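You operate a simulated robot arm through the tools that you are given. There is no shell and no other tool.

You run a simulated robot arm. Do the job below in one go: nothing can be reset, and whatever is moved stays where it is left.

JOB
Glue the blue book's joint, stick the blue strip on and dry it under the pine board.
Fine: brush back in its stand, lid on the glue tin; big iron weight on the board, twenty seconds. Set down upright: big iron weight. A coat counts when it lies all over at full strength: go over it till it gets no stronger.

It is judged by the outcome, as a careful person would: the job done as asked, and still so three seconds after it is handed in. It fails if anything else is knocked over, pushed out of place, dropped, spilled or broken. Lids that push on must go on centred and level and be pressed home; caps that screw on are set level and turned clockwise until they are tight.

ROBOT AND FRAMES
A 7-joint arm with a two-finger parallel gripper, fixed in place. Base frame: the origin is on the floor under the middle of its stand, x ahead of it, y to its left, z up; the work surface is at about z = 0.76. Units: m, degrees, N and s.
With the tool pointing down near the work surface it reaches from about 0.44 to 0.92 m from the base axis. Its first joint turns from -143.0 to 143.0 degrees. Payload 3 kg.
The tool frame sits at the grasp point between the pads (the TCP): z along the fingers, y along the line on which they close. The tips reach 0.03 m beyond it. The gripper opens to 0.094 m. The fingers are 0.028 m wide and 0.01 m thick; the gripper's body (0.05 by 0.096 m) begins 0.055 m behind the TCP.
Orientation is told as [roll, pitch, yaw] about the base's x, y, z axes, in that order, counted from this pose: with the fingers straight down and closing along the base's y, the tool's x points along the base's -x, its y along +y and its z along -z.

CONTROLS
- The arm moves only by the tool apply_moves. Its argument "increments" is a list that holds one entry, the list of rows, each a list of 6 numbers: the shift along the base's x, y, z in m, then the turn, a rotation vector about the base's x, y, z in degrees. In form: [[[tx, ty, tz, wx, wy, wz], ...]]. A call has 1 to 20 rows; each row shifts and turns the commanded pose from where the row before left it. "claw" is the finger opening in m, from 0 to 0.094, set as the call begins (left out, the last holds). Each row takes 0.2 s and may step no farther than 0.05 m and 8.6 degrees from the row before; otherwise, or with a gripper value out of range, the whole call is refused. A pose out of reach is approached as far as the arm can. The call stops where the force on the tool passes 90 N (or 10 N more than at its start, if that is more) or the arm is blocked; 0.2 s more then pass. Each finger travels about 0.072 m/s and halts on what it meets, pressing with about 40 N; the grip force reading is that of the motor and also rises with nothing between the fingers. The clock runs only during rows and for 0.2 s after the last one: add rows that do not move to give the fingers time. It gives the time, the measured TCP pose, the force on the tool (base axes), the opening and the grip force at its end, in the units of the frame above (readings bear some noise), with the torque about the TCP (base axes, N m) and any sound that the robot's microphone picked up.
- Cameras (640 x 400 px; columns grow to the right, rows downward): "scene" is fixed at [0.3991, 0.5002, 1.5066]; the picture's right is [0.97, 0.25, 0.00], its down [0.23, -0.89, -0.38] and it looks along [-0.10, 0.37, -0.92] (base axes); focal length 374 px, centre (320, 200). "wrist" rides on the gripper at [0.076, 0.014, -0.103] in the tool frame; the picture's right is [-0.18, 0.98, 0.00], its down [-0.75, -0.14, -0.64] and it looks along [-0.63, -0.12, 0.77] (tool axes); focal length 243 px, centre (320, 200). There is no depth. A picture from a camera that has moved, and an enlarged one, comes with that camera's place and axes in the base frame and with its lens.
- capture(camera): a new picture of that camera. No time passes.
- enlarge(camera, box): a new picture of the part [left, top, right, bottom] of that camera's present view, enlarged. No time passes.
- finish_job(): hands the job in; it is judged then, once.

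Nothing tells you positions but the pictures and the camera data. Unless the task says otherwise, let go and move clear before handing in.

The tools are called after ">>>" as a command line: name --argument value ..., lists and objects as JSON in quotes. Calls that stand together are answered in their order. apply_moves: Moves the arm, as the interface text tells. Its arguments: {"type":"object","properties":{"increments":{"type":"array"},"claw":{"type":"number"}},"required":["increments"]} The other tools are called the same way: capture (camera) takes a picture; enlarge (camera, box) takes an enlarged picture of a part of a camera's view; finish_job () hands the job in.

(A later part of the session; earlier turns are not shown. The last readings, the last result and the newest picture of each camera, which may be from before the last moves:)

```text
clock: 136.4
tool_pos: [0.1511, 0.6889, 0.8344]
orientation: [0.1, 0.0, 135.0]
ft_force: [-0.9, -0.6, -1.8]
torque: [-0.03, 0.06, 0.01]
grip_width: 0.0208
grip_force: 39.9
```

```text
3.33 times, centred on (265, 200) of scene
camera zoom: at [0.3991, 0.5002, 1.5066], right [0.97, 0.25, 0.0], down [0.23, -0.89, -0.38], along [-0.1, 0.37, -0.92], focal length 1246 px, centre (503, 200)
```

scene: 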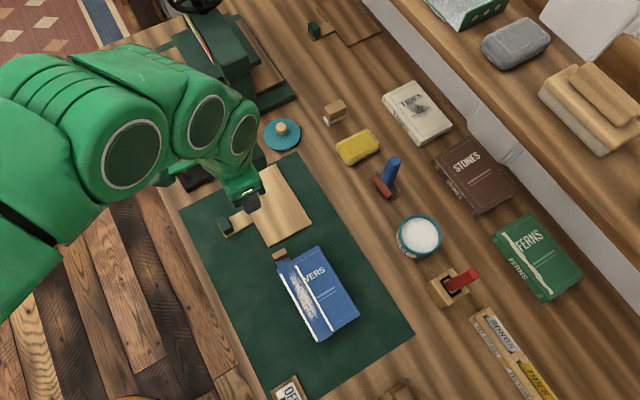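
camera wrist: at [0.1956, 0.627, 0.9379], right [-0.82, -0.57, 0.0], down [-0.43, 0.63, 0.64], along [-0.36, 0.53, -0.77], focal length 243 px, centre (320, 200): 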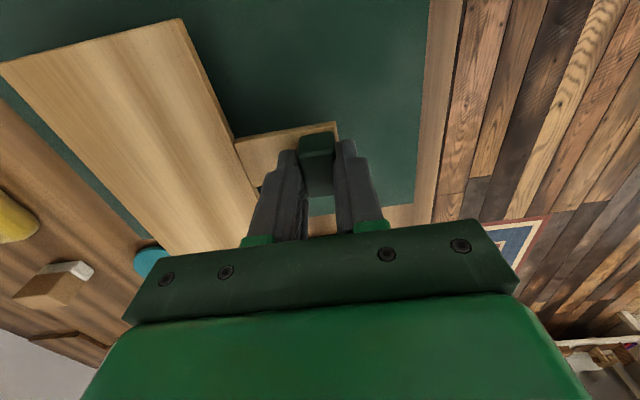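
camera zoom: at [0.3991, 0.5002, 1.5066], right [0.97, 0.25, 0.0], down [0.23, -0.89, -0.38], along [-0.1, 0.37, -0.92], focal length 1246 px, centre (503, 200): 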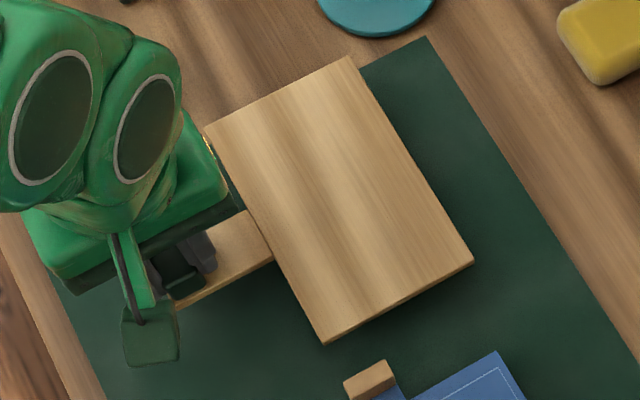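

The board is level. I'll raise it to clear the strip's tab and carry it over the book.

>>> apply_moves --increments '[[[0, 0, 0.02, 0, 0, 0], [0, 0, 0.02, 0, 0, 0], [0.0285, -0.0312, 0, 0, 0, 0], [0.0285, -0.0312, 0, 0, 0, 0], [0.0285, -0.0312, 0, 0, 0, 0], [0.0285, -0.0312, 0, 0, 0, 0], [0.0287, -0.0312, 0, 0, 0, 0], [0, 0, 0, 0, 0, 0]]]'

>>> capture --camera "wrist"

>>> capture --camera "scene"

>>> enlarge --camera "scene" --box '[250, 220, 400, 350]'

```text
clock: 138.2
tool_pos: [0.2934, 0.5353, 0.8756]
orientation: [0.0, -0.1, 135.1]
ft_force: [-0.2, -0.6, -1.2]
torque: [-0.08, 0.05, -0.01]
grip_width: 0.021
grip_force: 39.8
```

```text
taken
camera wrist: at [0.3366, 0.4718, 0.9792], right [-0.82, -0.57, 0.0], down [-0.43, 0.63, 0.64], along [-0.36, 0.53, -0.77], focal length 243 px, centre (320, 200)
```

wrist: 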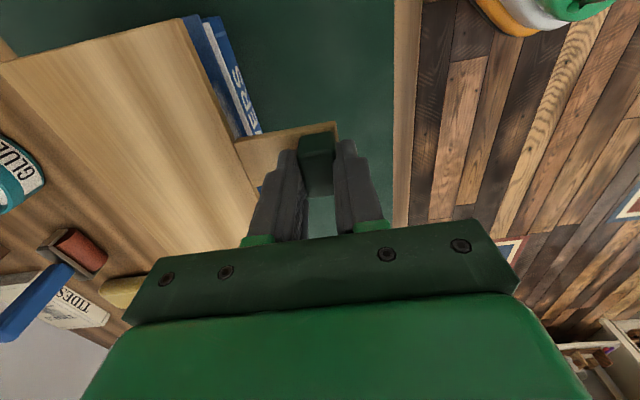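

```text
taken
```

scene: 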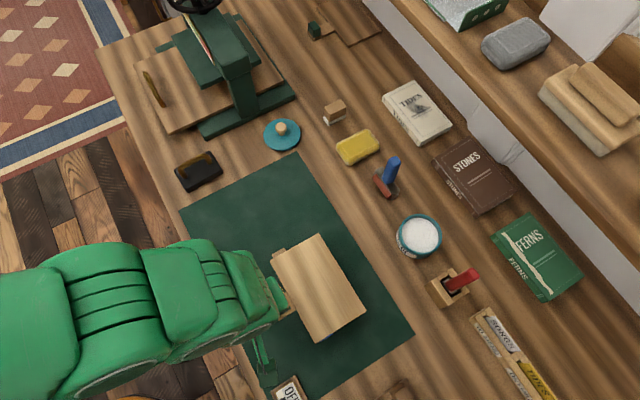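

```text
3.08 times, centred on (325, 285) of scene
camera zoom: at [0.3991, 0.5002, 1.5066], right [0.97, 0.25, 0.0], down [0.23, -0.89, -0.38], along [-0.1, 0.37, -0.92], focal length 1150 px, centre (305, -62)
```

zoom: 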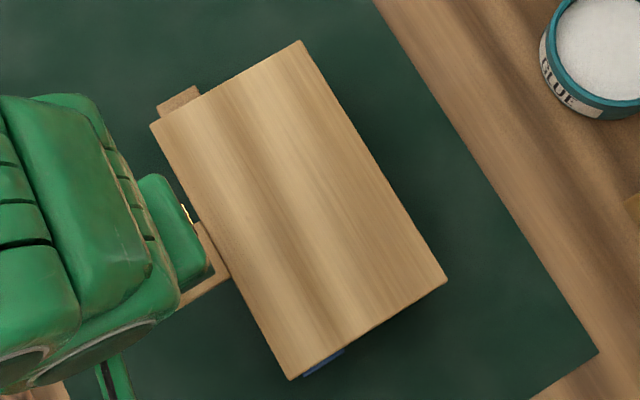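

The board is nearly centred over the book; it needs about 3 mm more along the length to keep clear of the tab. I'll shift and lower to just above.

>>> apply_moves --increments '[[[0.0021, -0.0021, -0.012, 0, 0, 0], [0, 0, -0.012, 0, 0, 0], [0, 0, -0.01, 0, 0, 0], [0, 0, 0, 0, 0, 0]]]'

>>> enlarge --camera "wrist" --box '[0, 0, 360, 240]'

>>> enlarge --camera "scene" --box '[250, 220, 400, 350]'

```text
clock: 139.2
tool_pos: [0.2952, 0.5307, 0.8399]
orientation: [-0.1, 0.0, 135.0]
ft_force: [0.2, 0.3, -0.8]
torque: [-0.08, 0.05, 0.0]
grip_width: 0.0211
grip_force: 40.3
```

```text
1.67 times, centred on (180, 120) of wrist
camera zoom: at [0.3398, 0.4683, 0.9449], right [-0.82, -0.57, 0.0], down [-0.43, 0.63, 0.64], along [-0.36, 0.53, -0.77], focal length 404 px, centre (553, 333)
```

zoom: 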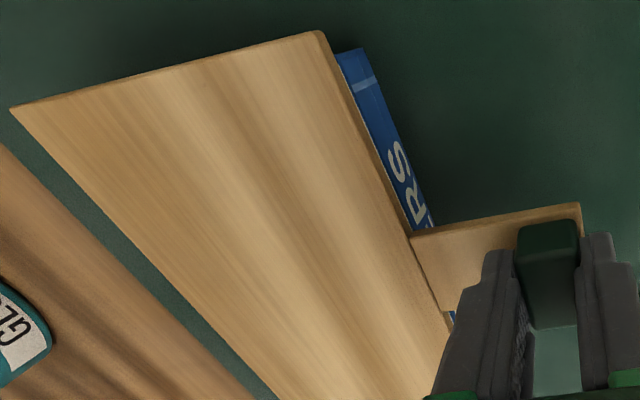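

```text
3.08 times, centred on (325, 285) of scene
camera zoom: at [0.3991, 0.5002, 1.5066], right [0.97, 0.25, 0.0], down [0.23, -0.89, -0.38], along [-0.1, 0.37, -0.92], focal length 1150 px, centre (305, -62)
```

zoom: 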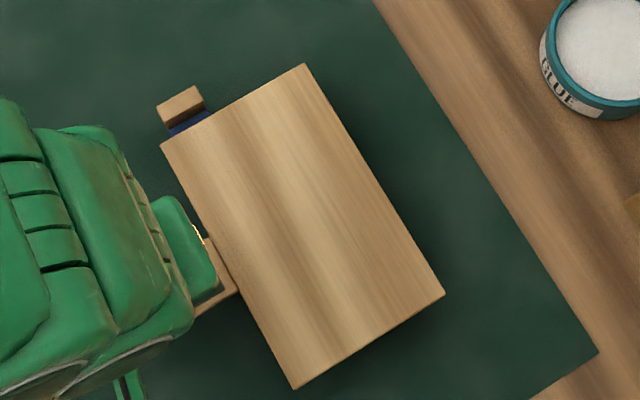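

Clearance to the tab is good. Lowering in small steps until the board rests.

>>> apply_moves --increments '[[[0, 0, -0.003, 0, 0, 0], [0, 0, 0, 0, 0, 0]]]'

```text
clock: 139.8
tool_pos: [0.2959, 0.5302, 0.8384]
orientation: [0.1, 0.0, 135.0]
ft_force: [0.5, 0.2, -0.6]
torque: [-0.03, 0.08, 0.0]
grip_width: 0.0211
grip_force: 40.6
```

>>> apply_moves --increments '[[[0, 0, -0.002, 0, 0, 0], [0, 0, 0, 0, 0, 0]]]'

```text
clock: 140.4
tool_pos: [0.2964, 0.5311, 0.8366]
orientation: [0.0, 0.0, 135.1]
ft_force: [0.1, 0.5, -0.9]
torque: [0.01, 0.09, 0.0]
grip_width: 0.0211
grip_force: 40.7
```

>>> apply_moves --increments '[[[0, 0, -0.0015, 0, 0, 0], [0, 0, 0, 0, 0, 0]]]'

```text
clock: 141.0
tool_pos: [0.296, 0.5305, 0.8346]
orientation: [0.0, 0.1, 135.0]
ft_force: [-0.5, 0.3, -1.0]
torque: [-0.07, 0.05, 0.02]
grip_width: 0.0207
grip_force: 40.1
```

>>> apply_moves --increments '[[[0, 0, -0.0015, 0, 0, 0], [0, 0, 0, 0, 0, 0]]]'

```text
clock: 141.6
tool_pos: [0.2972, 0.5308, 0.8342]
orientation: [0.0, 0.0, 135.0]
ft_force: [-3.0, -1.5, 8.5]
torque: [0.38, -0.3, 0.03]
grip_width: 0.0211
grip_force: 39.9
```

The board rests on the book (8 N). Releasing the block.

>>> apply_moves --increments '[[[0, 0, 0, 0, 0, 0], [0, 0, 0, 0, 0, 0], [0, 0, 0, 0, 0, 0]]]' --claw 0.045

>>> enlarge --camera "wrist" --box '[0, 0, 400, 240]'

>>> enlarge --camera "scene" --box '[250, 220, 400, 350]'

```text
clock: 142.4
tool_pos: [0.2967, 0.5308, 0.8329]
orientation: [0.0, 0.0, 134.9]
ft_force: [0.4, 0.2, 0.2]
torque: [0.03, 0.03, 0.04]
grip_width: 0.045
grip_force: 0.0
```

```text
1.60 times, centred on (200, 120) of wrist
camera zoom: at [0.3409, 0.4679, 0.9363], right [-0.82, -0.57, 0.0], down [-0.43, 0.63, 0.64], along [-0.36, 0.53, -0.77], focal length 388 px, centre (512, 328)
```

zoom: 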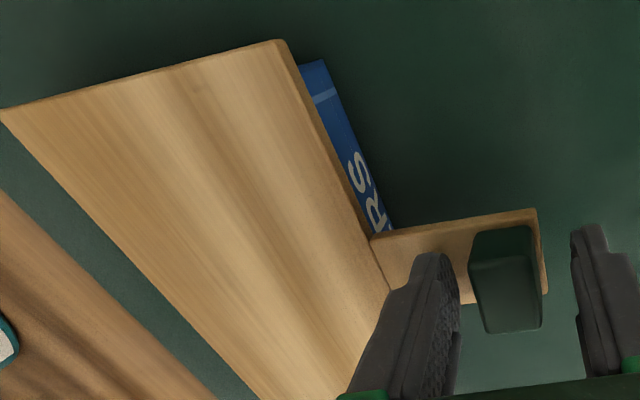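

```text
3.08 times, centred on (325, 285) of scene
camera zoom: at [0.3991, 0.5002, 1.5066], right [0.97, 0.25, 0.0], down [0.23, -0.89, -0.38], along [-0.1, 0.37, -0.92], focal length 1150 px, centre (305, -62)
```

zoom: 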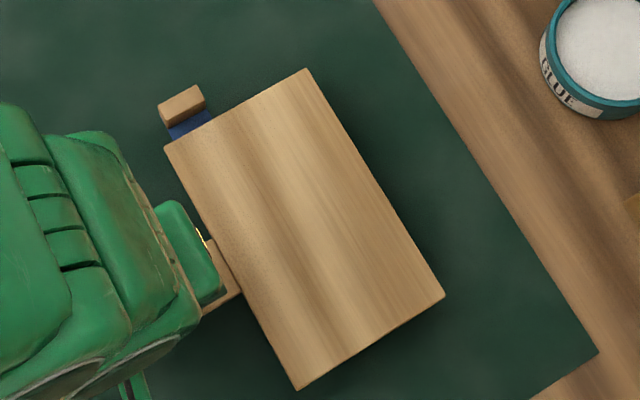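

The board stays in place. I'll rise, swing over to the iron weight, and turn so the fingers close across its handle.

>>> apply_moves --increments '[[[0, 0, 0.03, 0, 0, 0], [0, 0, 0.045, 0, 0, 0], [0, 0, 0.045, 0, 0, 0], [-0.0252, 0.0269, 0, 0, 0, -8.5], [-0.0252, 0.0269, 0, 0, 0, -8.5], [-0.0252, 0.0269, 0, 0, 0, -8.5], [-0.0252, 0.0269, 0, 0, 0, -8.5], [-0.0252, 0.0269, 0, 0, 0, -8.5], [-0.0252, 0.0269, 0, 0, 0, -8.5], [-0.0252, 0.0269, 0, 0, 0, -8.5], [-0.0252, 0.0269, 0, 0, 0, -8.5], [-0.0252, 0.0269, 0, 0, 0, -8.5], [-0.0252, 0.0269, 0, 0, 0, -8.5], [0, 0, 0, 0, 0, -5], [0, 0, 0, 0, 0, 0]]]' --claw 0.06

>>> capture --camera "wrist"

>>> enlarge --camera "scene" --box '[250, 220, 400, 350]'

>>> capture --camera "scene"

```text
clock: 145.6
tool_pos: [0.0447, 0.7992, 0.953]
orientation: [0.0, 0.0, 45.0]
ft_force: [-0.6, -0.3, -1.6]
torque: [0.01, 0.0, -0.01]
grip_width: 0.06
grip_force: 0.0
```

```text
taken
camera wrist: at [-0.0184, 0.7568, 1.0558], right [-0.56, 0.83, 0.0], down [0.63, 0.43, 0.64], along [0.53, 0.36, -0.77], focal length 243 px, centre (320, 200)
```

wrist: 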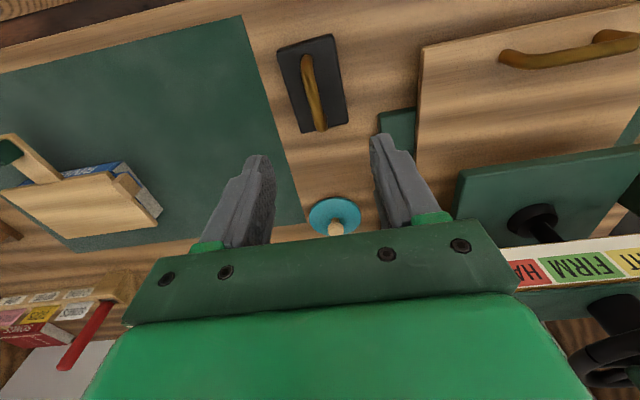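

```text
3.08 times, centred on (325, 285) of scene
camera zoom: at [0.3991, 0.5002, 1.5066], right [0.97, 0.25, 0.0], down [0.23, -0.89, -0.38], along [-0.1, 0.37, -0.92], focal length 1150 px, centre (305, -62)
```

zoom: 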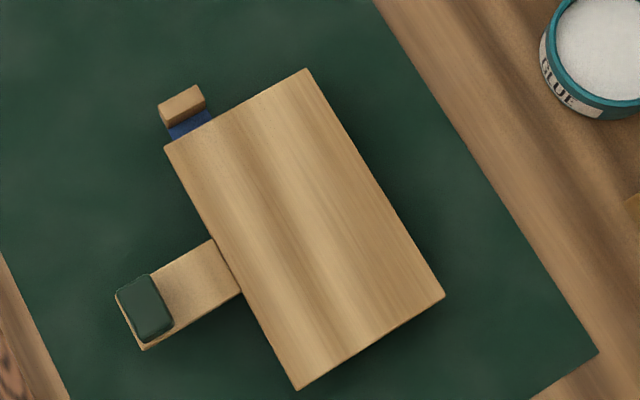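

```text
taken
```

scene: 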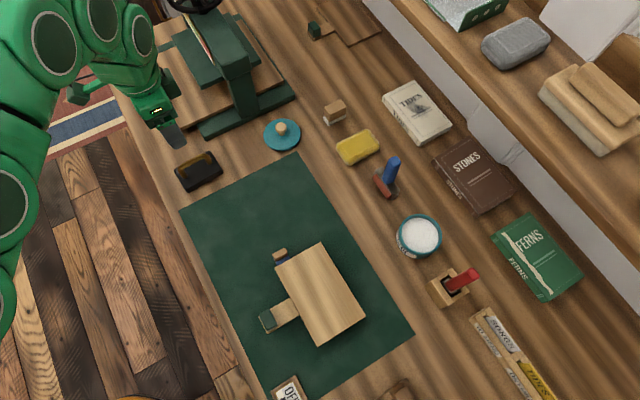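

The board sits square over the book. Now a close look at the weight and its handle from here.

>>> enlarge --camera "wrist" --box '[260, 20, 360, 150]'

>>> enlarge --camera "scene" --box '[170, 140, 230, 200]'

```text
3.08 times, centred on (310, 85) of wrist
camera zoom: at [-0.0184, 0.7568, 1.0558], right [-0.56, 0.83, 0.0], down [0.63, 0.43, 0.64], along [0.53, 0.36, -0.77], focal length 746 px, centre (351, 554)
```

zoom: 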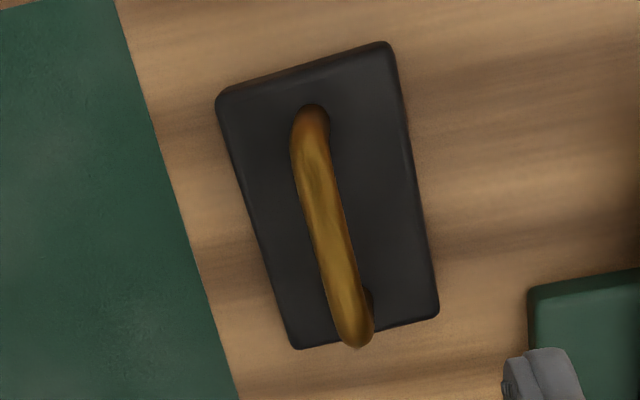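

```text
6.67 times, centred on (200, 170) of scene
camera zoom: at [0.3991, 0.5002, 1.5066], right [0.97, 0.25, 0.0], down [0.23, -0.89, -0.38], along [-0.1, 0.37, -0.92], focal length 2493 px, centre (1120, 400)
```

zoom: 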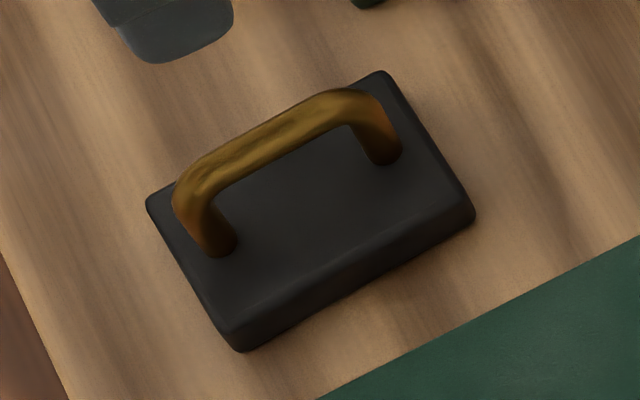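

The handle bar runs along the diagonal with its top at z≈0.82, centred near (0.046, 0.794). I'll centre over it and come down partway.

>>> apply_moves --increments '[[[0.0013, -0.0052, -0.045, 0, 0, 0], [0, 0, -0.04, 0, 0, 0], [0, 0, 0, 0, 0, 0]]]'

>>> enlarge --camera "wrist" --box '[200, 30, 440, 240]'

```text
clock: 146.4
tool_pos: [0.0475, 0.7936, 0.867]
orientation: [0.0, 0.0, 45.0]
ft_force: [0.4, -1.1, 1.0]
torque: [-0.06, 0.01, -0.02]
grip_width: 0.0596
grip_force: 0.0
```

```text
1.90 times, centred on (320, 135) of wrist
camera zoom: at [-0.0171, 0.7503, 0.9712], right [-0.56, 0.83, 0.0], down [0.63, 0.43, 0.64], along [0.53, 0.36, -0.77], focal length 462 px, centre (320, 324)
```

zoom: 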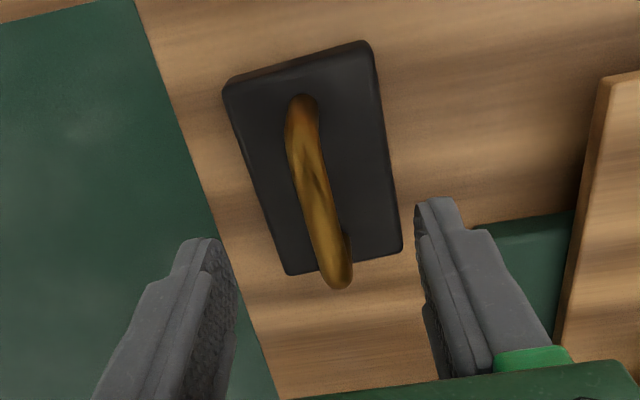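

Well aligned. I'll narrow the opening slightly and descend around the handle bar.

>>> apply_moves --increments '[[[0, 0, -0.02, 0, 0, 0], [0, 0, -0.02, 0, 0, 0], [0, 0, -0.01, 0, 0, 0], [0, 0, 0, 0, 0, 0]]]' --claw 0.048

>>> enlarge --camera "wrist" --box '[200, 60, 440, 270]'

```text
clock: 147.4
tool_pos: [0.0436, 0.7936, 0.8201]
orientation: [0.0, 0.0, 45.1]
ft_force: [0.1, -0.7, 0.6]
torque: [0.01, -0.01, 0.0]
grip_width: 0.0482
grip_force: 0.0
```

```text
1.90 times, centred on (320, 165) of wrist
camera zoom: at [-0.0194, 0.7506, 0.9224], right [-0.56, 0.83, 0.0], down [0.63, 0.43, 0.64], along [0.53, 0.36, -0.77], focal length 462 px, centre (320, 267)
```

zoom: 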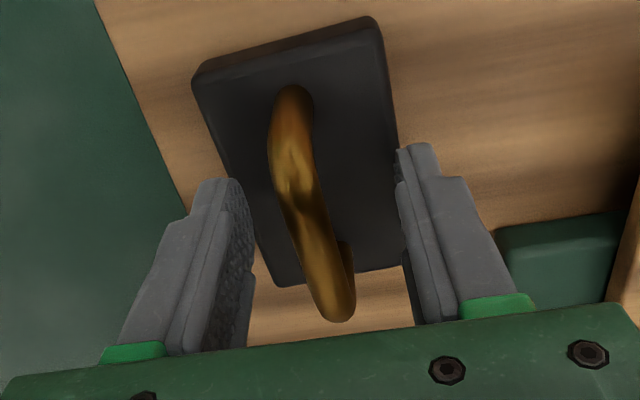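

The bar is centred between the fingers. Lowering 4 mm more and gripping.

>>> apply_moves --increments '[[[0, 0, -0.004, 0, 0, 0], [0, 0, 0, 0, 0, 0]]]'

>>> apply_moves --increments '[[[0, 0, 0, 0, 0, 0], [0, 0, 0, 0, 0, 0], [0, 0, 0, 0, 0, 0], [0, 0, 0, 0, 0, 0]]]' --claw 0.0

>>> enlarge --camera "wrist" --box '[200, 60, 440, 270]'

```text
clock: 148.0
tool_pos: [0.0447, 0.7942, 0.8143]
orientation: [0.0, 0.0, 45.1]
ft_force: [-0.4, 0.0, 0.8]
torque: [0.0, 0.04, 0.04]
grip_width: 0.0482
grip_force: 0.0
```

```text
clock: 149.0
tool_pos: [0.0458, 0.7941, 0.8154]
orientation: [0.0, 0.0, 44.9]
ft_force: [0.5, -0.1, -0.3]
torque: [0.04, -0.06, 0.15]
grip_width: 0.0163
grip_force: 39.6
```

```text
1.90 times, centred on (320, 165) of wrist
camera zoom: at [-0.0191, 0.7513, 0.9181], right [-0.57, 0.82, 0.0], down [0.63, 0.43, 0.64], along [0.53, 0.36, -0.77], focal length 462 px, centre (320, 267)
```

zoom: 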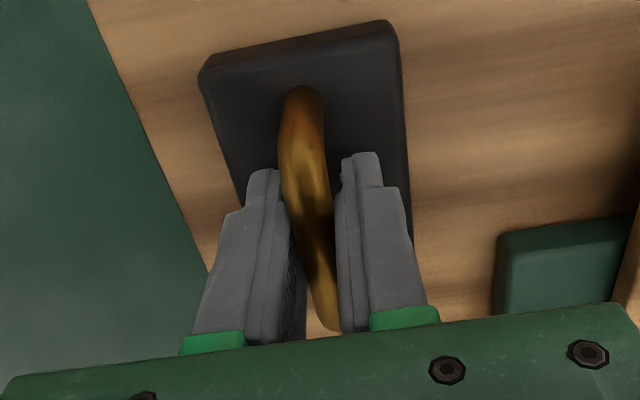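

Gripped at 16 mm. Lifting slowly and watching the load.

>>> apply_moves --increments '[[[0, 0, 0.005, 0, 0, 0], [0, 0, 0.01, 0, 0, 0], [0, 0, 0.015, 0, 0, 0], [0, 0, 0, 0, 0, 0]]]'

>>> enlarge --camera "wrist" --box '[200, 60, 440, 270]'

>>> enlarge --camera "scene" --box '[150, 120, 250, 210]'

```text
clock: 150.0
tool_pos: [0.0454, 0.7943, 0.8432]
orientation: [-0.1, 0.0, 45.0]
ft_force: [0.6, -0.1, -7.3]
torque: [-0.03, 0.06, -0.01]
grip_width: 0.0161
grip_force: 39.6
```

```text
1.90 times, centred on (320, 165) of wrist
camera zoom: at [-0.0185, 0.7517, 0.9469], right [-0.57, 0.82, 0.0], down [0.63, 0.43, 0.64], along [0.53, 0.36, -0.77], focal length 462 px, centre (320, 267)
```

zoom: 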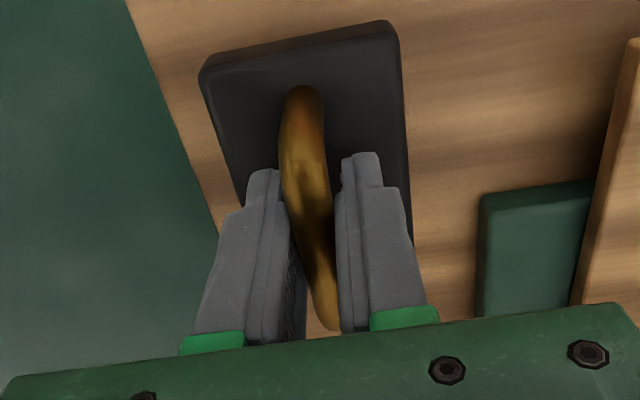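

```text
4.44 times, centred on (200, 165) of scene
camera zoom: at [0.3991, 0.5002, 1.5066], right [0.97, 0.25, 0.0], down [0.23, -0.89, -0.38], along [-0.1, 0.37, -0.92], focal length 1662 px, centre (853, 356)
```

zoom: 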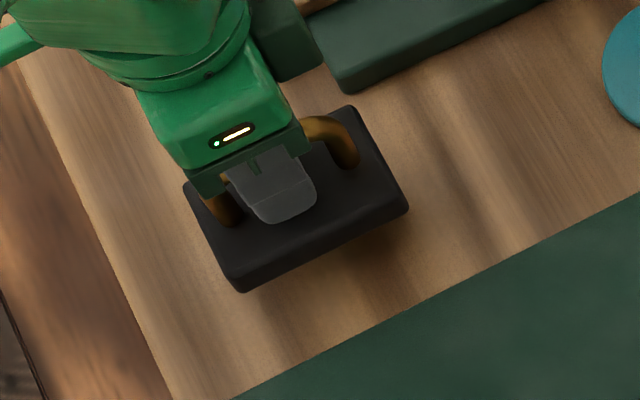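

The weight came up level at about 7 N (0.75 kg). I'll raise it and carry it over the centre of the board.

>>> apply_moves --increments '[[[0, 0, 0.03, 0, 0, 0], [0, 0, 0.045, 0, 0, 0], [0.0322, -0.0189, 0, 0, 0, 0], [0.0322, -0.0189, 0, 0, 0, 0], [0.0322, -0.0189, 0, 0, 0, 0], [0.0322, -0.0189, 0, 0, 0, 0], [0.0322, -0.0189, 0, 0, 0, 0], [0.0322, -0.0189, 0, 0, 0, 0], [0.0322, -0.0189, 0, 0, 0, 0], [0.0322, -0.0189, 0, 0, 0, 0], [0.0322, -0.0189, 0, 0, 0, 0], [0.0318, -0.0192, 0, 0, 0, 0], [0, 0, 0, 0, 0, 0]]]'

>>> capture --camera "wrist"

>>> capture --camera "scene"

>>> enlarge --camera "scene" --box '[250, 220, 400, 350]'

```text
clock: 152.8
tool_pos: [0.3695, 0.6061, 0.9175]
orientation: [0.1, 0.0, 45.1]
ft_force: [0.4, -0.1, -7.7]
torque: [-0.04, 0.0, 0.03]
grip_width: 0.0162
grip_force: 40.2
```

```text
taken
camera wrist: at [0.3061, 0.5637, 1.0203], right [-0.57, 0.82, 0.0], down [0.63, 0.43, 0.64], along [0.53, 0.36, -0.77], focal length 243 px, centre (320, 200)
```

wrist: 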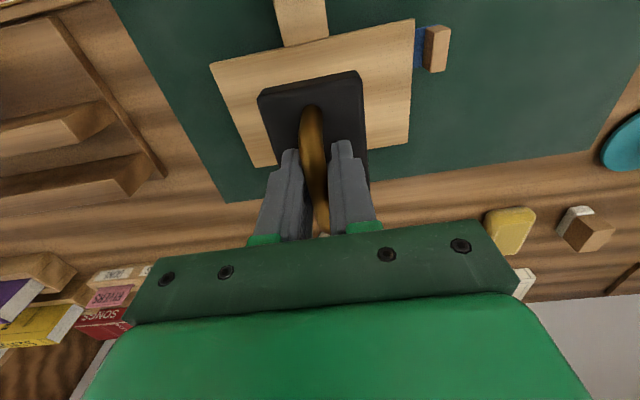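

```text
taken
```

scene: 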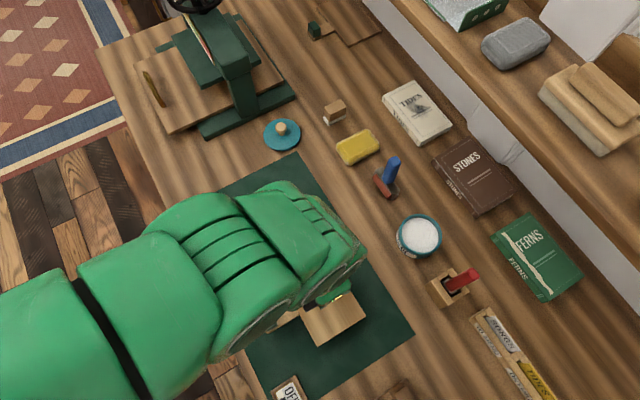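

```text
3.08 times, centred on (325, 285) of scene
camera zoom: at [0.3991, 0.5002, 1.5066], right [0.97, 0.25, 0.0], down [0.23, -0.89, -0.38], along [-0.1, 0.37, -0.92], focal length 1150 px, centre (305, -62)
```

zoom: 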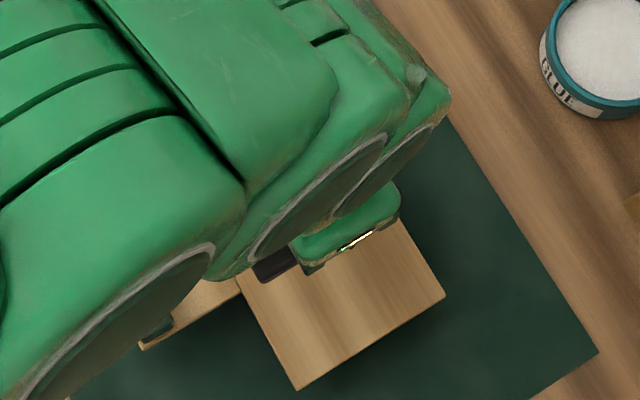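

The weight hangs centred over the board. Lowering to about 1 cm above it, then in small steps.

>>> apply_moves --increments '[[[0, -0.001, -0.02, 0, 0, 0], [0, 0, -0.02, 0, 0, 0], [0, 0, -0.01, 0, 0, 0], [0, 0, 0, 0, 0, 0]]]'

>>> enlarge --camera "wrist" --box '[180, 0, 480, 240]'

```text
clock: 153.8
tool_pos: [0.3677, 0.606, 0.8682]
orientation: [0.0, 0.1, 45.0]
ft_force: [0.9, -0.7, -7.4]
torque: [-0.01, 0.01, -0.01]
grip_width: 0.0163
grip_force: 40.2
```

```text
1.67 times, centred on (330, 120) of wrist
camera zoom: at [0.304, 0.5626, 0.9718], right [-0.57, 0.82, 0.0], down [0.63, 0.43, 0.64], along [0.53, 0.36, -0.77], focal length 404 px, centre (303, 333)
```

zoom: 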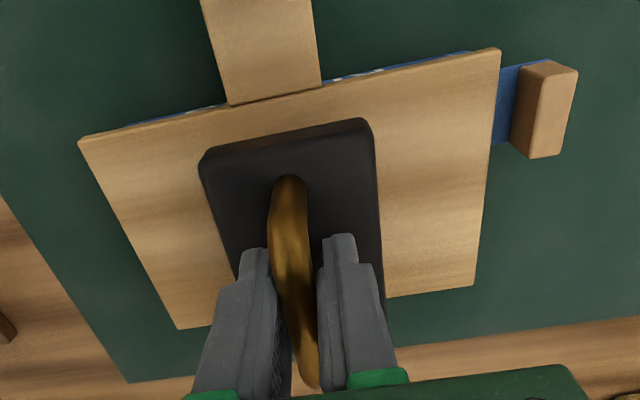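

>>> apply_moves --increments '[[[0, 0, -0.004, 0, 0, 0], [0, 0, -0.004, 0, 0, 0], [0, 0, 0, 0, 0, 0]]]'

>>> apply_moves --increments '[[[0, 0, -0.002, 0, 0, 0], [0, 0, 0, 0, 0, 0]]]'

```text
clock: 154.6
tool_pos: [0.369, 0.6051, 0.8606]
orientation: [0.1, 0.0, 45.0]
ft_force: [-0.1, 0.3, -8.4]
torque: [-0.02, 0.04, 0.03]
grip_width: 0.0162
grip_force: 39.9
```

```text
clock: 155.2
tool_pos: [0.3674, 0.6061, 0.8578]
orientation: [0.0, 0.0, 45.0]
ft_force: [0.4, 0.1, -8.3]
torque: [-0.01, 0.02, -0.02]
grip_width: 0.0161
grip_force: 39.8
```

>>> apply_moves --increments '[[[0, 0, -0.0015, 0, 0, 0], [0, 0, 0, 0, 0, 0]]]'

```text
clock: 155.8
tool_pos: [0.3683, 0.6043, 0.8565]
orientation: [-0.1, 0.0, 45.0]
ft_force: [-0.5, 0.0, -8.2]
torque: [-0.06, 0.01, 0.02]
grip_width: 0.016
grip_force: 40.1
```

>>> apply_moves --increments '[[[0, 0, -0.0015, 0, 0, 0], [0, 0, 0, 0, 0, 0]]]'

```text
clock: 156.4
tool_pos: [0.3676, 0.6046, 0.8569]
orientation: [0.0, 0.0, 45.0]
ft_force: [-0.6, 0.0, -8.9]
torque: [-0.02, 0.01, -0.01]
grip_width: 0.0162
grip_force: 39.5
```

>>> apply_moves --increments '[[[0, 0, -0.0015, 0, 0, 0], [0, 0, 0, 0, 0, 0]]]'

```text
clock: 157.0
tool_pos: [0.3677, 0.6041, 0.8547]
orientation: [0.0, 0.0, 45.0]
ft_force: [0.1, -0.1, -8.2]
torque: [-0.04, 0.01, 0.01]
grip_width: 0.0163
grip_force: 39.9
```

>>> apply_moves --increments '[[[0, 0, -0.0015, 0, 0, 0], [0, 0, 0, 0, 0, 0]]]'

>>> enlarge --camera "wrist" --box '[180, 0, 480, 240]'

```text
clock: 157.6
tool_pos: [0.3679, 0.6049, 0.853]
orientation: [0.0, 0.0, 45.0]
ft_force: [-0.3, 0.0, -7.2]
torque: [-0.04, 0.05, 0.01]
grip_width: 0.0162
grip_force: 40.2
```

```text
1.67 times, centred on (330, 120) of wrist
camera zoom: at [0.3036, 0.5617, 0.9563], right [-0.57, 0.82, 0.0], down [0.63, 0.43, 0.64], along [0.53, 0.36, -0.77], focal length 404 px, centre (303, 333)
```

zoom: 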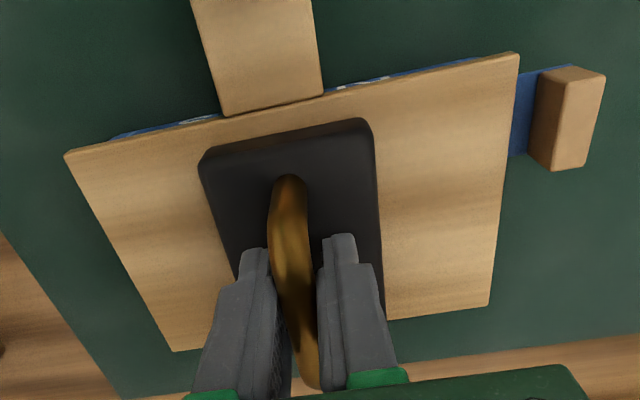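

>>> apply_moves --increments '[[[0, 0, -0.0015, 0, 0, 0], [0, 0, 0, 0, 0, 0]]]'

```text
clock: 158.2
tool_pos: [0.3676, 0.6036, 0.8528]
orientation: [0.0, -0.1, 45.0]
ft_force: [-1.5, 0.4, 6.8]
torque: [-0.31, 0.3, 0.0]
grip_width: 0.016
grip_force: 40.5
```

Contact: the weight rests on the board. Opening the fingers.

>>> apply_moves --increments '[[[0, 0, 0, 0, 0, 0], [0, 0, 0, 0, 0, 0], [0, 0, 0, 0, 0, 0]]]' --claw 0.045

>>> apply_moves --increments '[[[0, 0, 0.03, 0, 0, 0], [0, 0, 0.04, 0, 0, 0], [0, 0, 0.04, 0, 0, 0], [0, 0, 0, 0, 0, 0]]]'

>>> capture --camera "wrist"

```text
clock: 159.0
tool_pos: [0.3668, 0.6041, 0.8519]
orientation: [0.0, -0.1, 45.0]
ft_force: [0.1, 0.3, -0.6]
torque: [0.02, -0.02, 0.02]
grip_width: 0.0452
grip_force: 0.2
```

```text
clock: 160.0
tool_pos: [0.3699, 0.6003, 0.962]
orientation: [0.0, 0.0, 45.0]
ft_force: [-0.6, 0.8, 0.5]
torque: [0.01, 0.01, 0.0]
grip_width: 0.0451
grip_force: 0.1
```

```text
taken
camera wrist: at [0.3063, 0.557, 1.0654], right [-0.57, 0.82, 0.0], down [0.63, 0.43, 0.64], along [0.53, 0.36, -0.77], focal length 243 px, centre (320, 200)
```

wrist: 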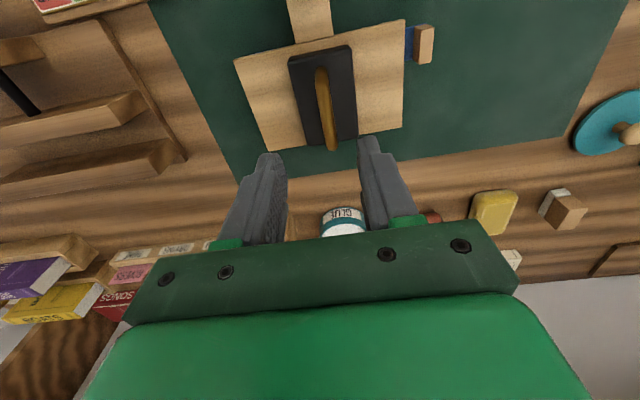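

The weight stands upright on the board from about clock 159. While it dries, I'll fetch the lid: turn to yaw 90°, tilt 20° outward for reach, and look at the lid and nearby press.

>>> apply_moves --increments '[[[-0.025, 0.028, 0, 0, 0, 7.5], [-0.025, 0.028, 0, 0, 0, 7.5], [-0.025, 0.028, 0, 0, 0, 7.5], [-0.025, 0.028, 0, 0, 0, 7.5], [-0.025, 0.028, 0, 0, 0, 7.5], [-0.025, 0.028, 0, 0, 0, 7.5], [-0.022, 0.01, 0, 6.67, 0, 0], [0, 0.01, 0, 6.67, 0, 0], [0, 0.01, 0, 6.66, 0, 0], [0, 0, 0, 0, 0, 0]]]' --claw 0.05

>>> capture --camera "wrist"

>>> capture --camera "scene"

```text
clock: 162.2
tool_pos: [0.1946, 0.8027, 0.9597]
orientation: [0.0, -19.9, 89.8]
ft_force: [0.3, 1.0, -0.1]
torque: [0.03, -0.01, -0.02]
grip_width: 0.0499
grip_force: 0.1
```

```text
taken
camera wrist: at [0.1804, 0.6972, 1.0312], right [-0.98, 0.17, 0.06], down [0.14, 0.49, 0.86], along [0.12, 0.86, -0.5], focal length 243 px, centre (320, 200)
```

wrist: 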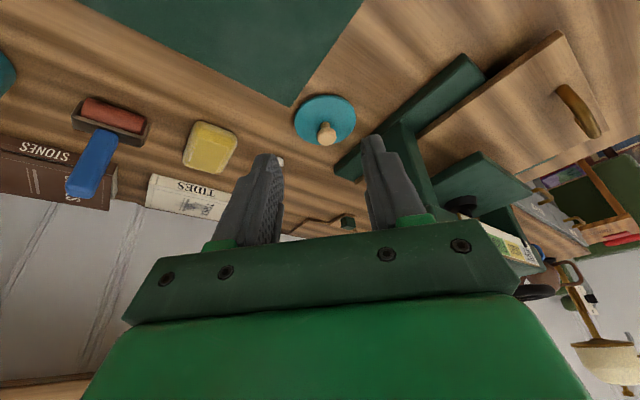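

```text
taken
```

scene: 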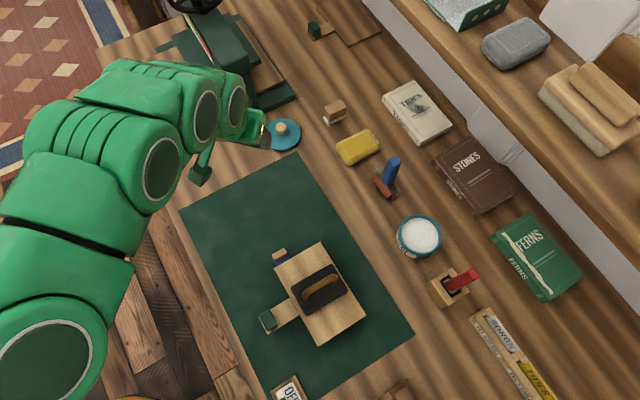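

The weight stands well on the board. The lid's knob is ahead with the press column a few centimetres to its side; I'll zoom in to locate the knob exactly.

>>> enlarge --camera "wrist" --box '[270, 70, 390, 170]'

>>> enlarge --camera "wrist" --box '[320, 20, 520, 220]'

```text
4.00 times, centred on (330, 120) of wrist
camera zoom: at [0.1804, 0.6972, 1.0312], right [-0.98, 0.17, 0.06], down [0.14, 0.49, 0.86], along [0.12, 0.86, -0.5], focal length 970 px, centre (280, 520)
```

zoom: 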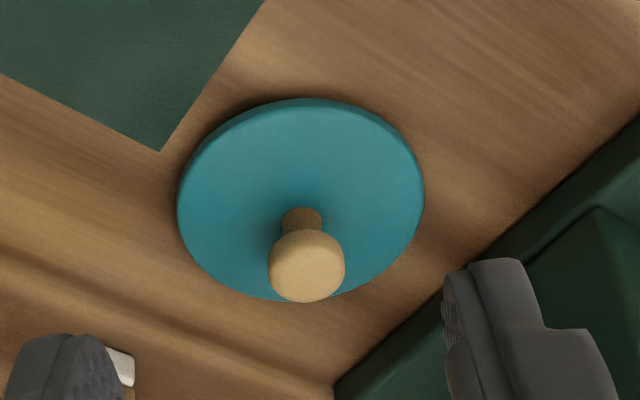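

```text
2.00 times, centred on (420, 120) of wrist
camera zoom: at [0.1804, 0.6972, 1.0312], right [-0.98, 0.17, 0.06], down [0.14, 0.49, 0.86], along [0.12, 0.86, -0.5], focal length 485 px, centre (120, 360)
```

zoom: 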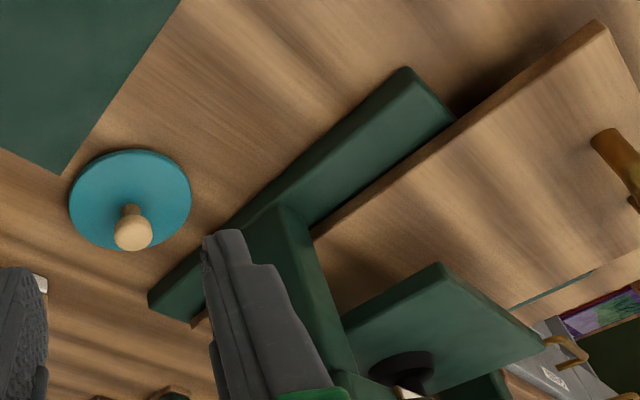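

The lid's centre is at about (0.198, 0.932) with the knob head near z≈0.795. I'll move to a point 10 cm back along the tilted approach line.

>>> apply_moves --increments '[[[0.001, 0.0304, -0.02, 0, 0, 0], [0.001, 0.0304, -0.02, 0, 0, 0], [0.0009, 0.0305, -0.0197, 0, 0, 0], [0, 0, 0, 0, 0, 0]]]'

>>> enlarge --camera "wrist" --box '[220, 40, 440, 240]'

>>> capture --camera "scene"

```text
clock: 163.2
tool_pos: [0.1981, 0.8934, 0.8995]
orientation: [-0.1, -20.0, 90.0]
ft_force: [-0.2, -0.3, 0.2]
torque: [0.01, 0.01, 0.01]
grip_width: 0.0498
grip_force: 0.1
```

```text
2.00 times, centred on (330, 140) of wrist
camera zoom: at [0.1846, 0.7883, 0.9703], right [-0.98, 0.17, 0.06], down [0.14, 0.49, 0.86], along [0.12, 0.86, -0.5], focal length 485 px, centre (300, 320)
```

zoom: 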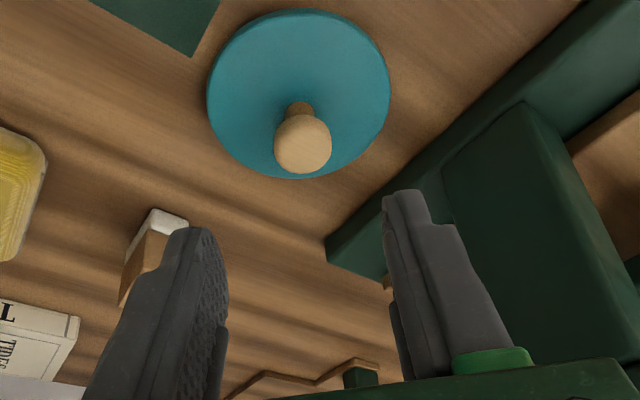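

```text
taken
```

scene: 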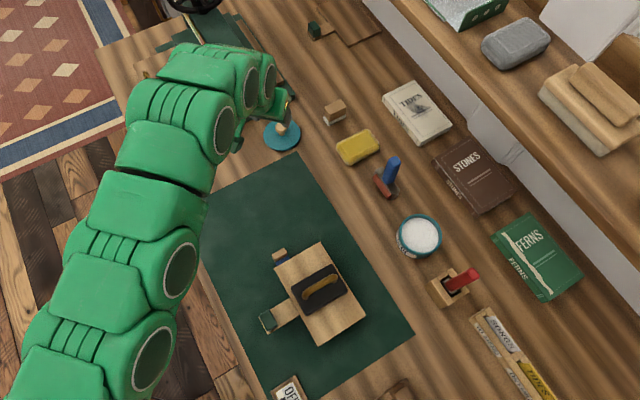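

The knob sits exactly on the approach line. Advancing along the tool axis most of the way.

>>> apply_moves --increments '[[[0, 0.0086, -0.0235, 0, 0, 0], [0, 0.0086, -0.0235, 0, 0, 0], [0, 0.0086, -0.0235, 0, 0, 0], [0, 0.0043, -0.0117, 0, 0, 0], [0, 0, 0, 0, 0, 0]]]'

>>> enlarge --camera "wrist" --box '[220, 60, 440, 260]'

```text
clock: 164.4
tool_pos: [0.1975, 0.9225, 0.8202]
orientation: [0.0, -20.0, 90.0]
ft_force: [-0.2, 0.6, 0.2]
torque: [-0.01, 0.0, 0.03]
grip_width: 0.0499
grip_force: 0.1
```

```text
2.00 times, centred on (330, 160) of wrist
camera zoom: at [0.1833, 0.8169, 0.8915], right [-0.98, 0.17, 0.06], down [0.14, 0.49, 0.86], along [0.12, 0.86, -0.5], focal length 485 px, centre (300, 280)
```

zoom: 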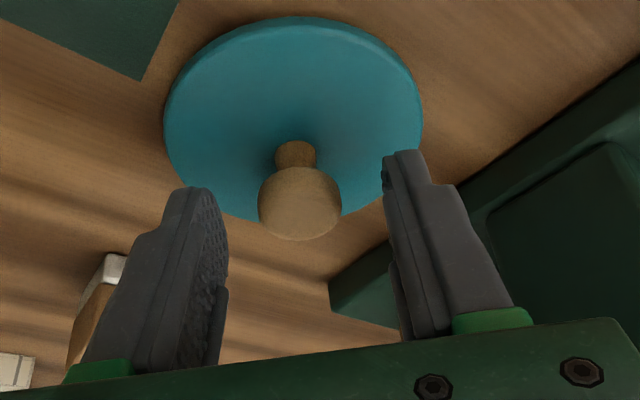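

Fingers straddle the knob. Advancing the last 13 mm.

>>> apply_moves --increments '[[[0, 0.0025, -0.007, 0, 0, 0], [0, 0.0022, -0.006, 0, 0, 0], [0, 0, 0, 0, 0, 0]]]'

>>> enlarge --camera "wrist" --box '[220, 60, 440, 260]'

```text
clock: 165.2
tool_pos: [0.1969, 0.9278, 0.8063]
orientation: [0.1, -20.0, 90.0]
ft_force: [0.2, -0.6, -1.2]
torque: [0.03, -0.02, -0.04]
grip_width: 0.0498
grip_force: 0.1
```

```text
2.00 times, centred on (330, 160) of wrist
camera zoom: at [0.1839, 0.8217, 0.8775], right [-0.98, 0.17, 0.06], down [0.14, 0.49, 0.86], along [0.12, 0.86, -0.5], focal length 485 px, centre (300, 280)
```

zoom: 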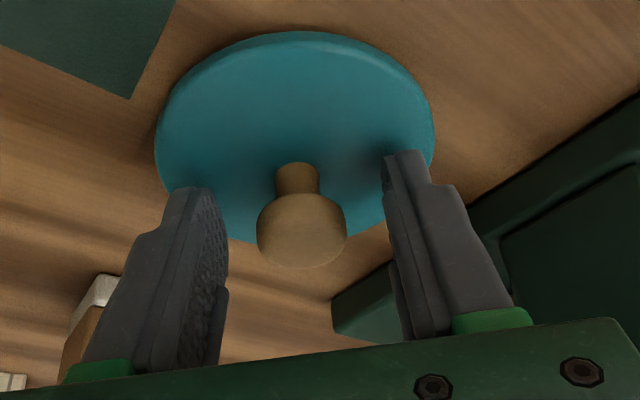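

The knob is centred between the pads. Closing.

>>> apply_moves --increments '[[[0, 0, 0, 0, 0, 0], [0, 0, 0, 0, 0, 0], [0, 0, 0, 0, 0, 0], [0, 0, 0, 0, 0, 0]]]' --claw 0.0

>>> apply_moves --increments '[[[0, 0, 0.005, 0, 0, 0], [0, 0, 0.02, 0, 0, 0], [0, 0, 0.025, 0, 0, 0], [0, 0, 0, 0, 0, 0]]]'

>>> capture --camera "wrist"

>>> enlarge --camera "wrist" --box '[220, 60, 440, 260]'

>>> enlarge --camera "scene" --box '[230, 80, 350, 180]'

```text
clock: 166.2
tool_pos: [0.1974, 0.9263, 0.8068]
orientation: [0.0, -20.0, 90.0]
ft_force: [1.0, 0.6, -0.7]
torque: [-0.03, -0.01, -0.03]
grip_width: 0.024
grip_force: 40.0
```

```text
clock: 167.2
tool_pos: [0.197, 0.9261, 0.8576]
orientation: [0.0, -20.0, 89.9]
ft_force: [-0.1, 0.0, -0.8]
torque: [0.04, -0.01, -0.02]
grip_width: 0.0237
grip_force: 39.9
```

```text
taken
camera wrist: at [0.1827, 0.8208, 0.9288], right [-0.98, 0.17, 0.06], down [0.14, 0.49, 0.86], along [0.12, 0.85, -0.51], focal length 243 px, centre (320, 200)
```

wrist: 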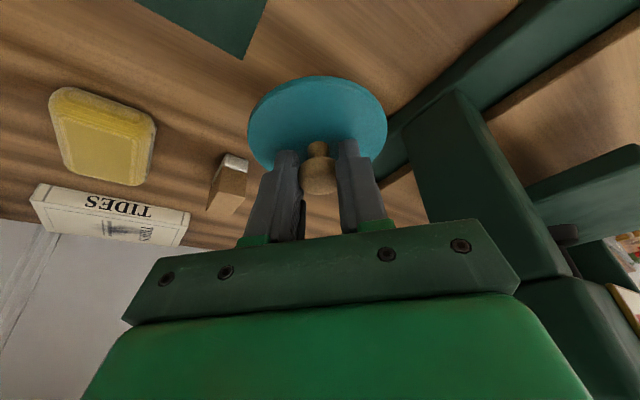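

```text
2.00 times, centred on (330, 160) of wrist
camera zoom: at [0.1827, 0.8208, 0.9288], right [-0.98, 0.17, 0.06], down [0.14, 0.49, 0.86], along [0.12, 0.85, -0.51], focal length 485 px, centre (300, 280)
```

zoom: 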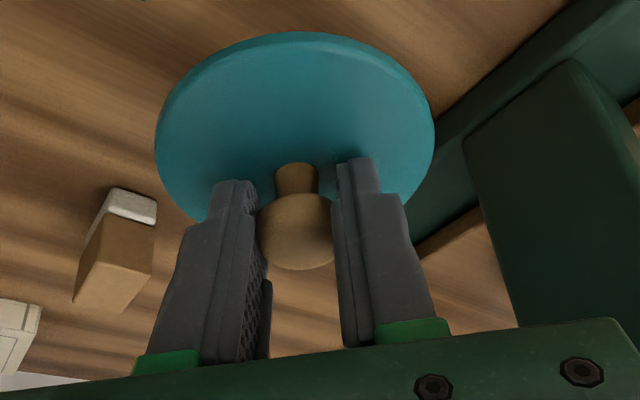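

```text
4.00 times, centred on (290, 130) of scene
camera zoom: at [0.3991, 0.5002, 1.5066], right [0.97, 0.25, 0.0], down [0.23, -0.89, -0.38], along [-0.1, 0.37, -0.92], focal length 1496 px, centre (440, 480)
```

zoom: 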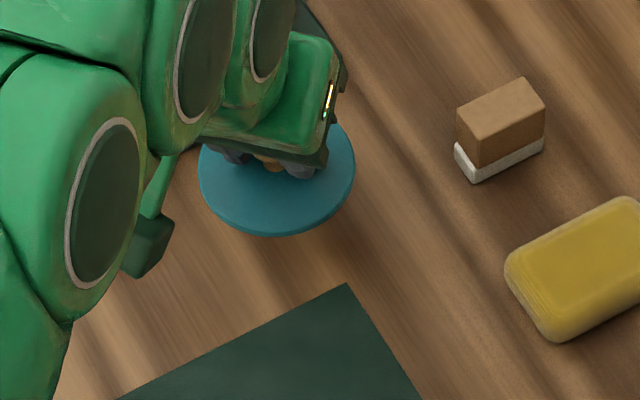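

The lid is held level at the knob. I'll raise it and carry it by an inward path, well clear of the blue-handled roller, turning toward the tin on the way.

>>> apply_moves --increments '[[[0, 0, 0.025, 0, 0, 0], [0, 0, 0.025, 0, 0, 0], [0.0177, -0.042, 0.005, 0, 0, 0], [0.0177, -0.042, 0, 0, 0, 0], [0.0177, -0.042, 0, 0, 0, 0], [0.04, -0.02, 0, 0, 0, -7], [0.04, -0.02, 0, 0, 0, -7], [0.04, -0.02, 0, 0, 0, -7], [0.04, -0.02, 0, 0, 0, -7], [0.04, -0.02, 0, 0, 0, -7], [0.0325, 0.0125, 0, 0, 0, 0], [0.0325, 0.0125, 0, 0, 0, 0], [0, 0, 0, 0, 0, 0]]]'

>>> capture --camera "wrist"

>>> enlarge --camera "wrist" --box '[200, 0, 440, 200]'

>>> capture --camera "scene"

```text
clock: 170.0
tool_pos: [0.518, 0.7282, 0.9126]
orientation: [0.0, -20.1, 55.0]
ft_force: [0.1, 0.3, -0.4]
torque: [0.0, -0.02, 0.01]
grip_width: 0.0239
grip_force: 39.6
```

```text
taken
camera wrist: at [0.4449, 0.6502, 0.9833], right [-0.71, 0.71, 0.06], down [0.4, 0.32, 0.86], along [0.59, 0.63, -0.51], focal length 243 px, centre (320, 200)
```

wrist: 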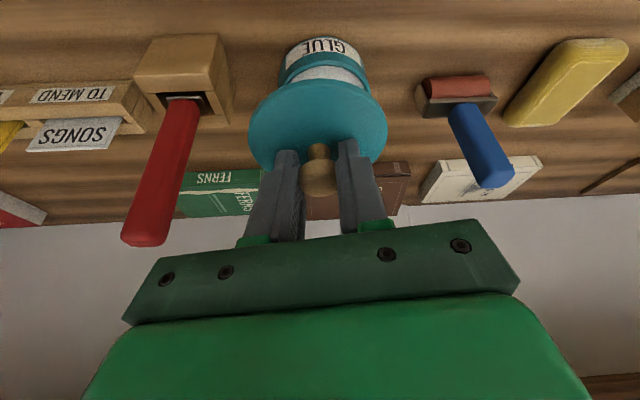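

```text
2.00 times, centred on (320, 100) of wrist
camera zoom: at [0.4449, 0.6502, 0.9833], right [-0.71, 0.71, 0.06], down [0.4, 0.32, 0.86], along [0.59, 0.63, -0.51], focal length 485 px, centre (320, 400)
```

zoom: 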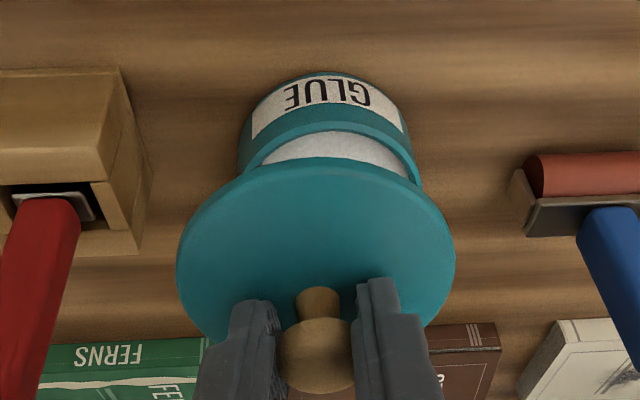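

```text
taken
```

scene: 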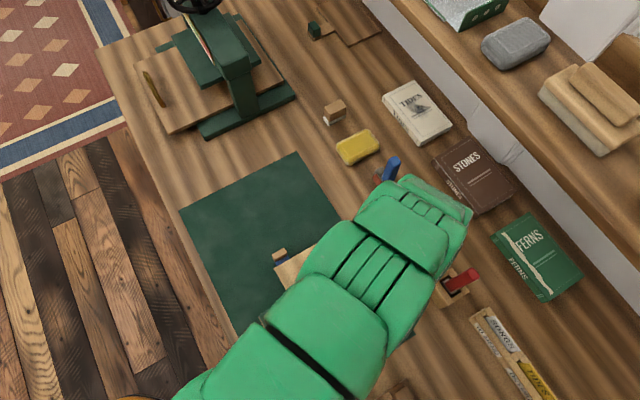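

The lid is just inward of the tin. My estimates of the tin's position and rim height vary by a few millimetres, so I'll zoom in for a better fix.

>>> enlarge --camera "wrist" --box '[240, 20, 400, 110]'

>>> enlarge --camera "wrist" --box '[230, 60, 410, 210]'

```text
4.00 times, centred on (320, 65) of wrist
camera zoom: at [0.4449, 0.6502, 0.9833], right [-0.71, 0.71, 0.06], down [0.4, 0.32, 0.86], along [0.59, 0.63, -0.51], focal length 970 px, centre (320, 740)
```

zoom: 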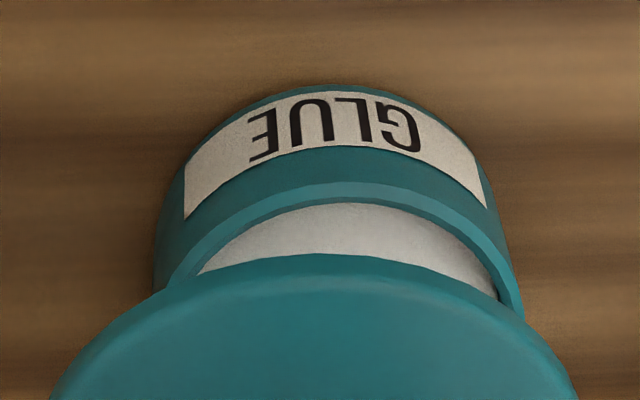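

```text
2.67 times, centred on (320, 135) of wrist
camera zoom: at [0.4449, 0.6502, 0.9833], right [-0.71, 0.71, 0.06], down [0.4, 0.32, 0.86], along [0.59, 0.63, -0.51], focal length 647 px, centre (320, 373)
```

zoom: 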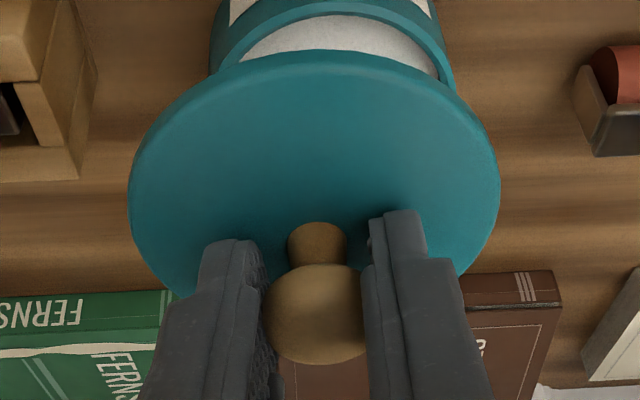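

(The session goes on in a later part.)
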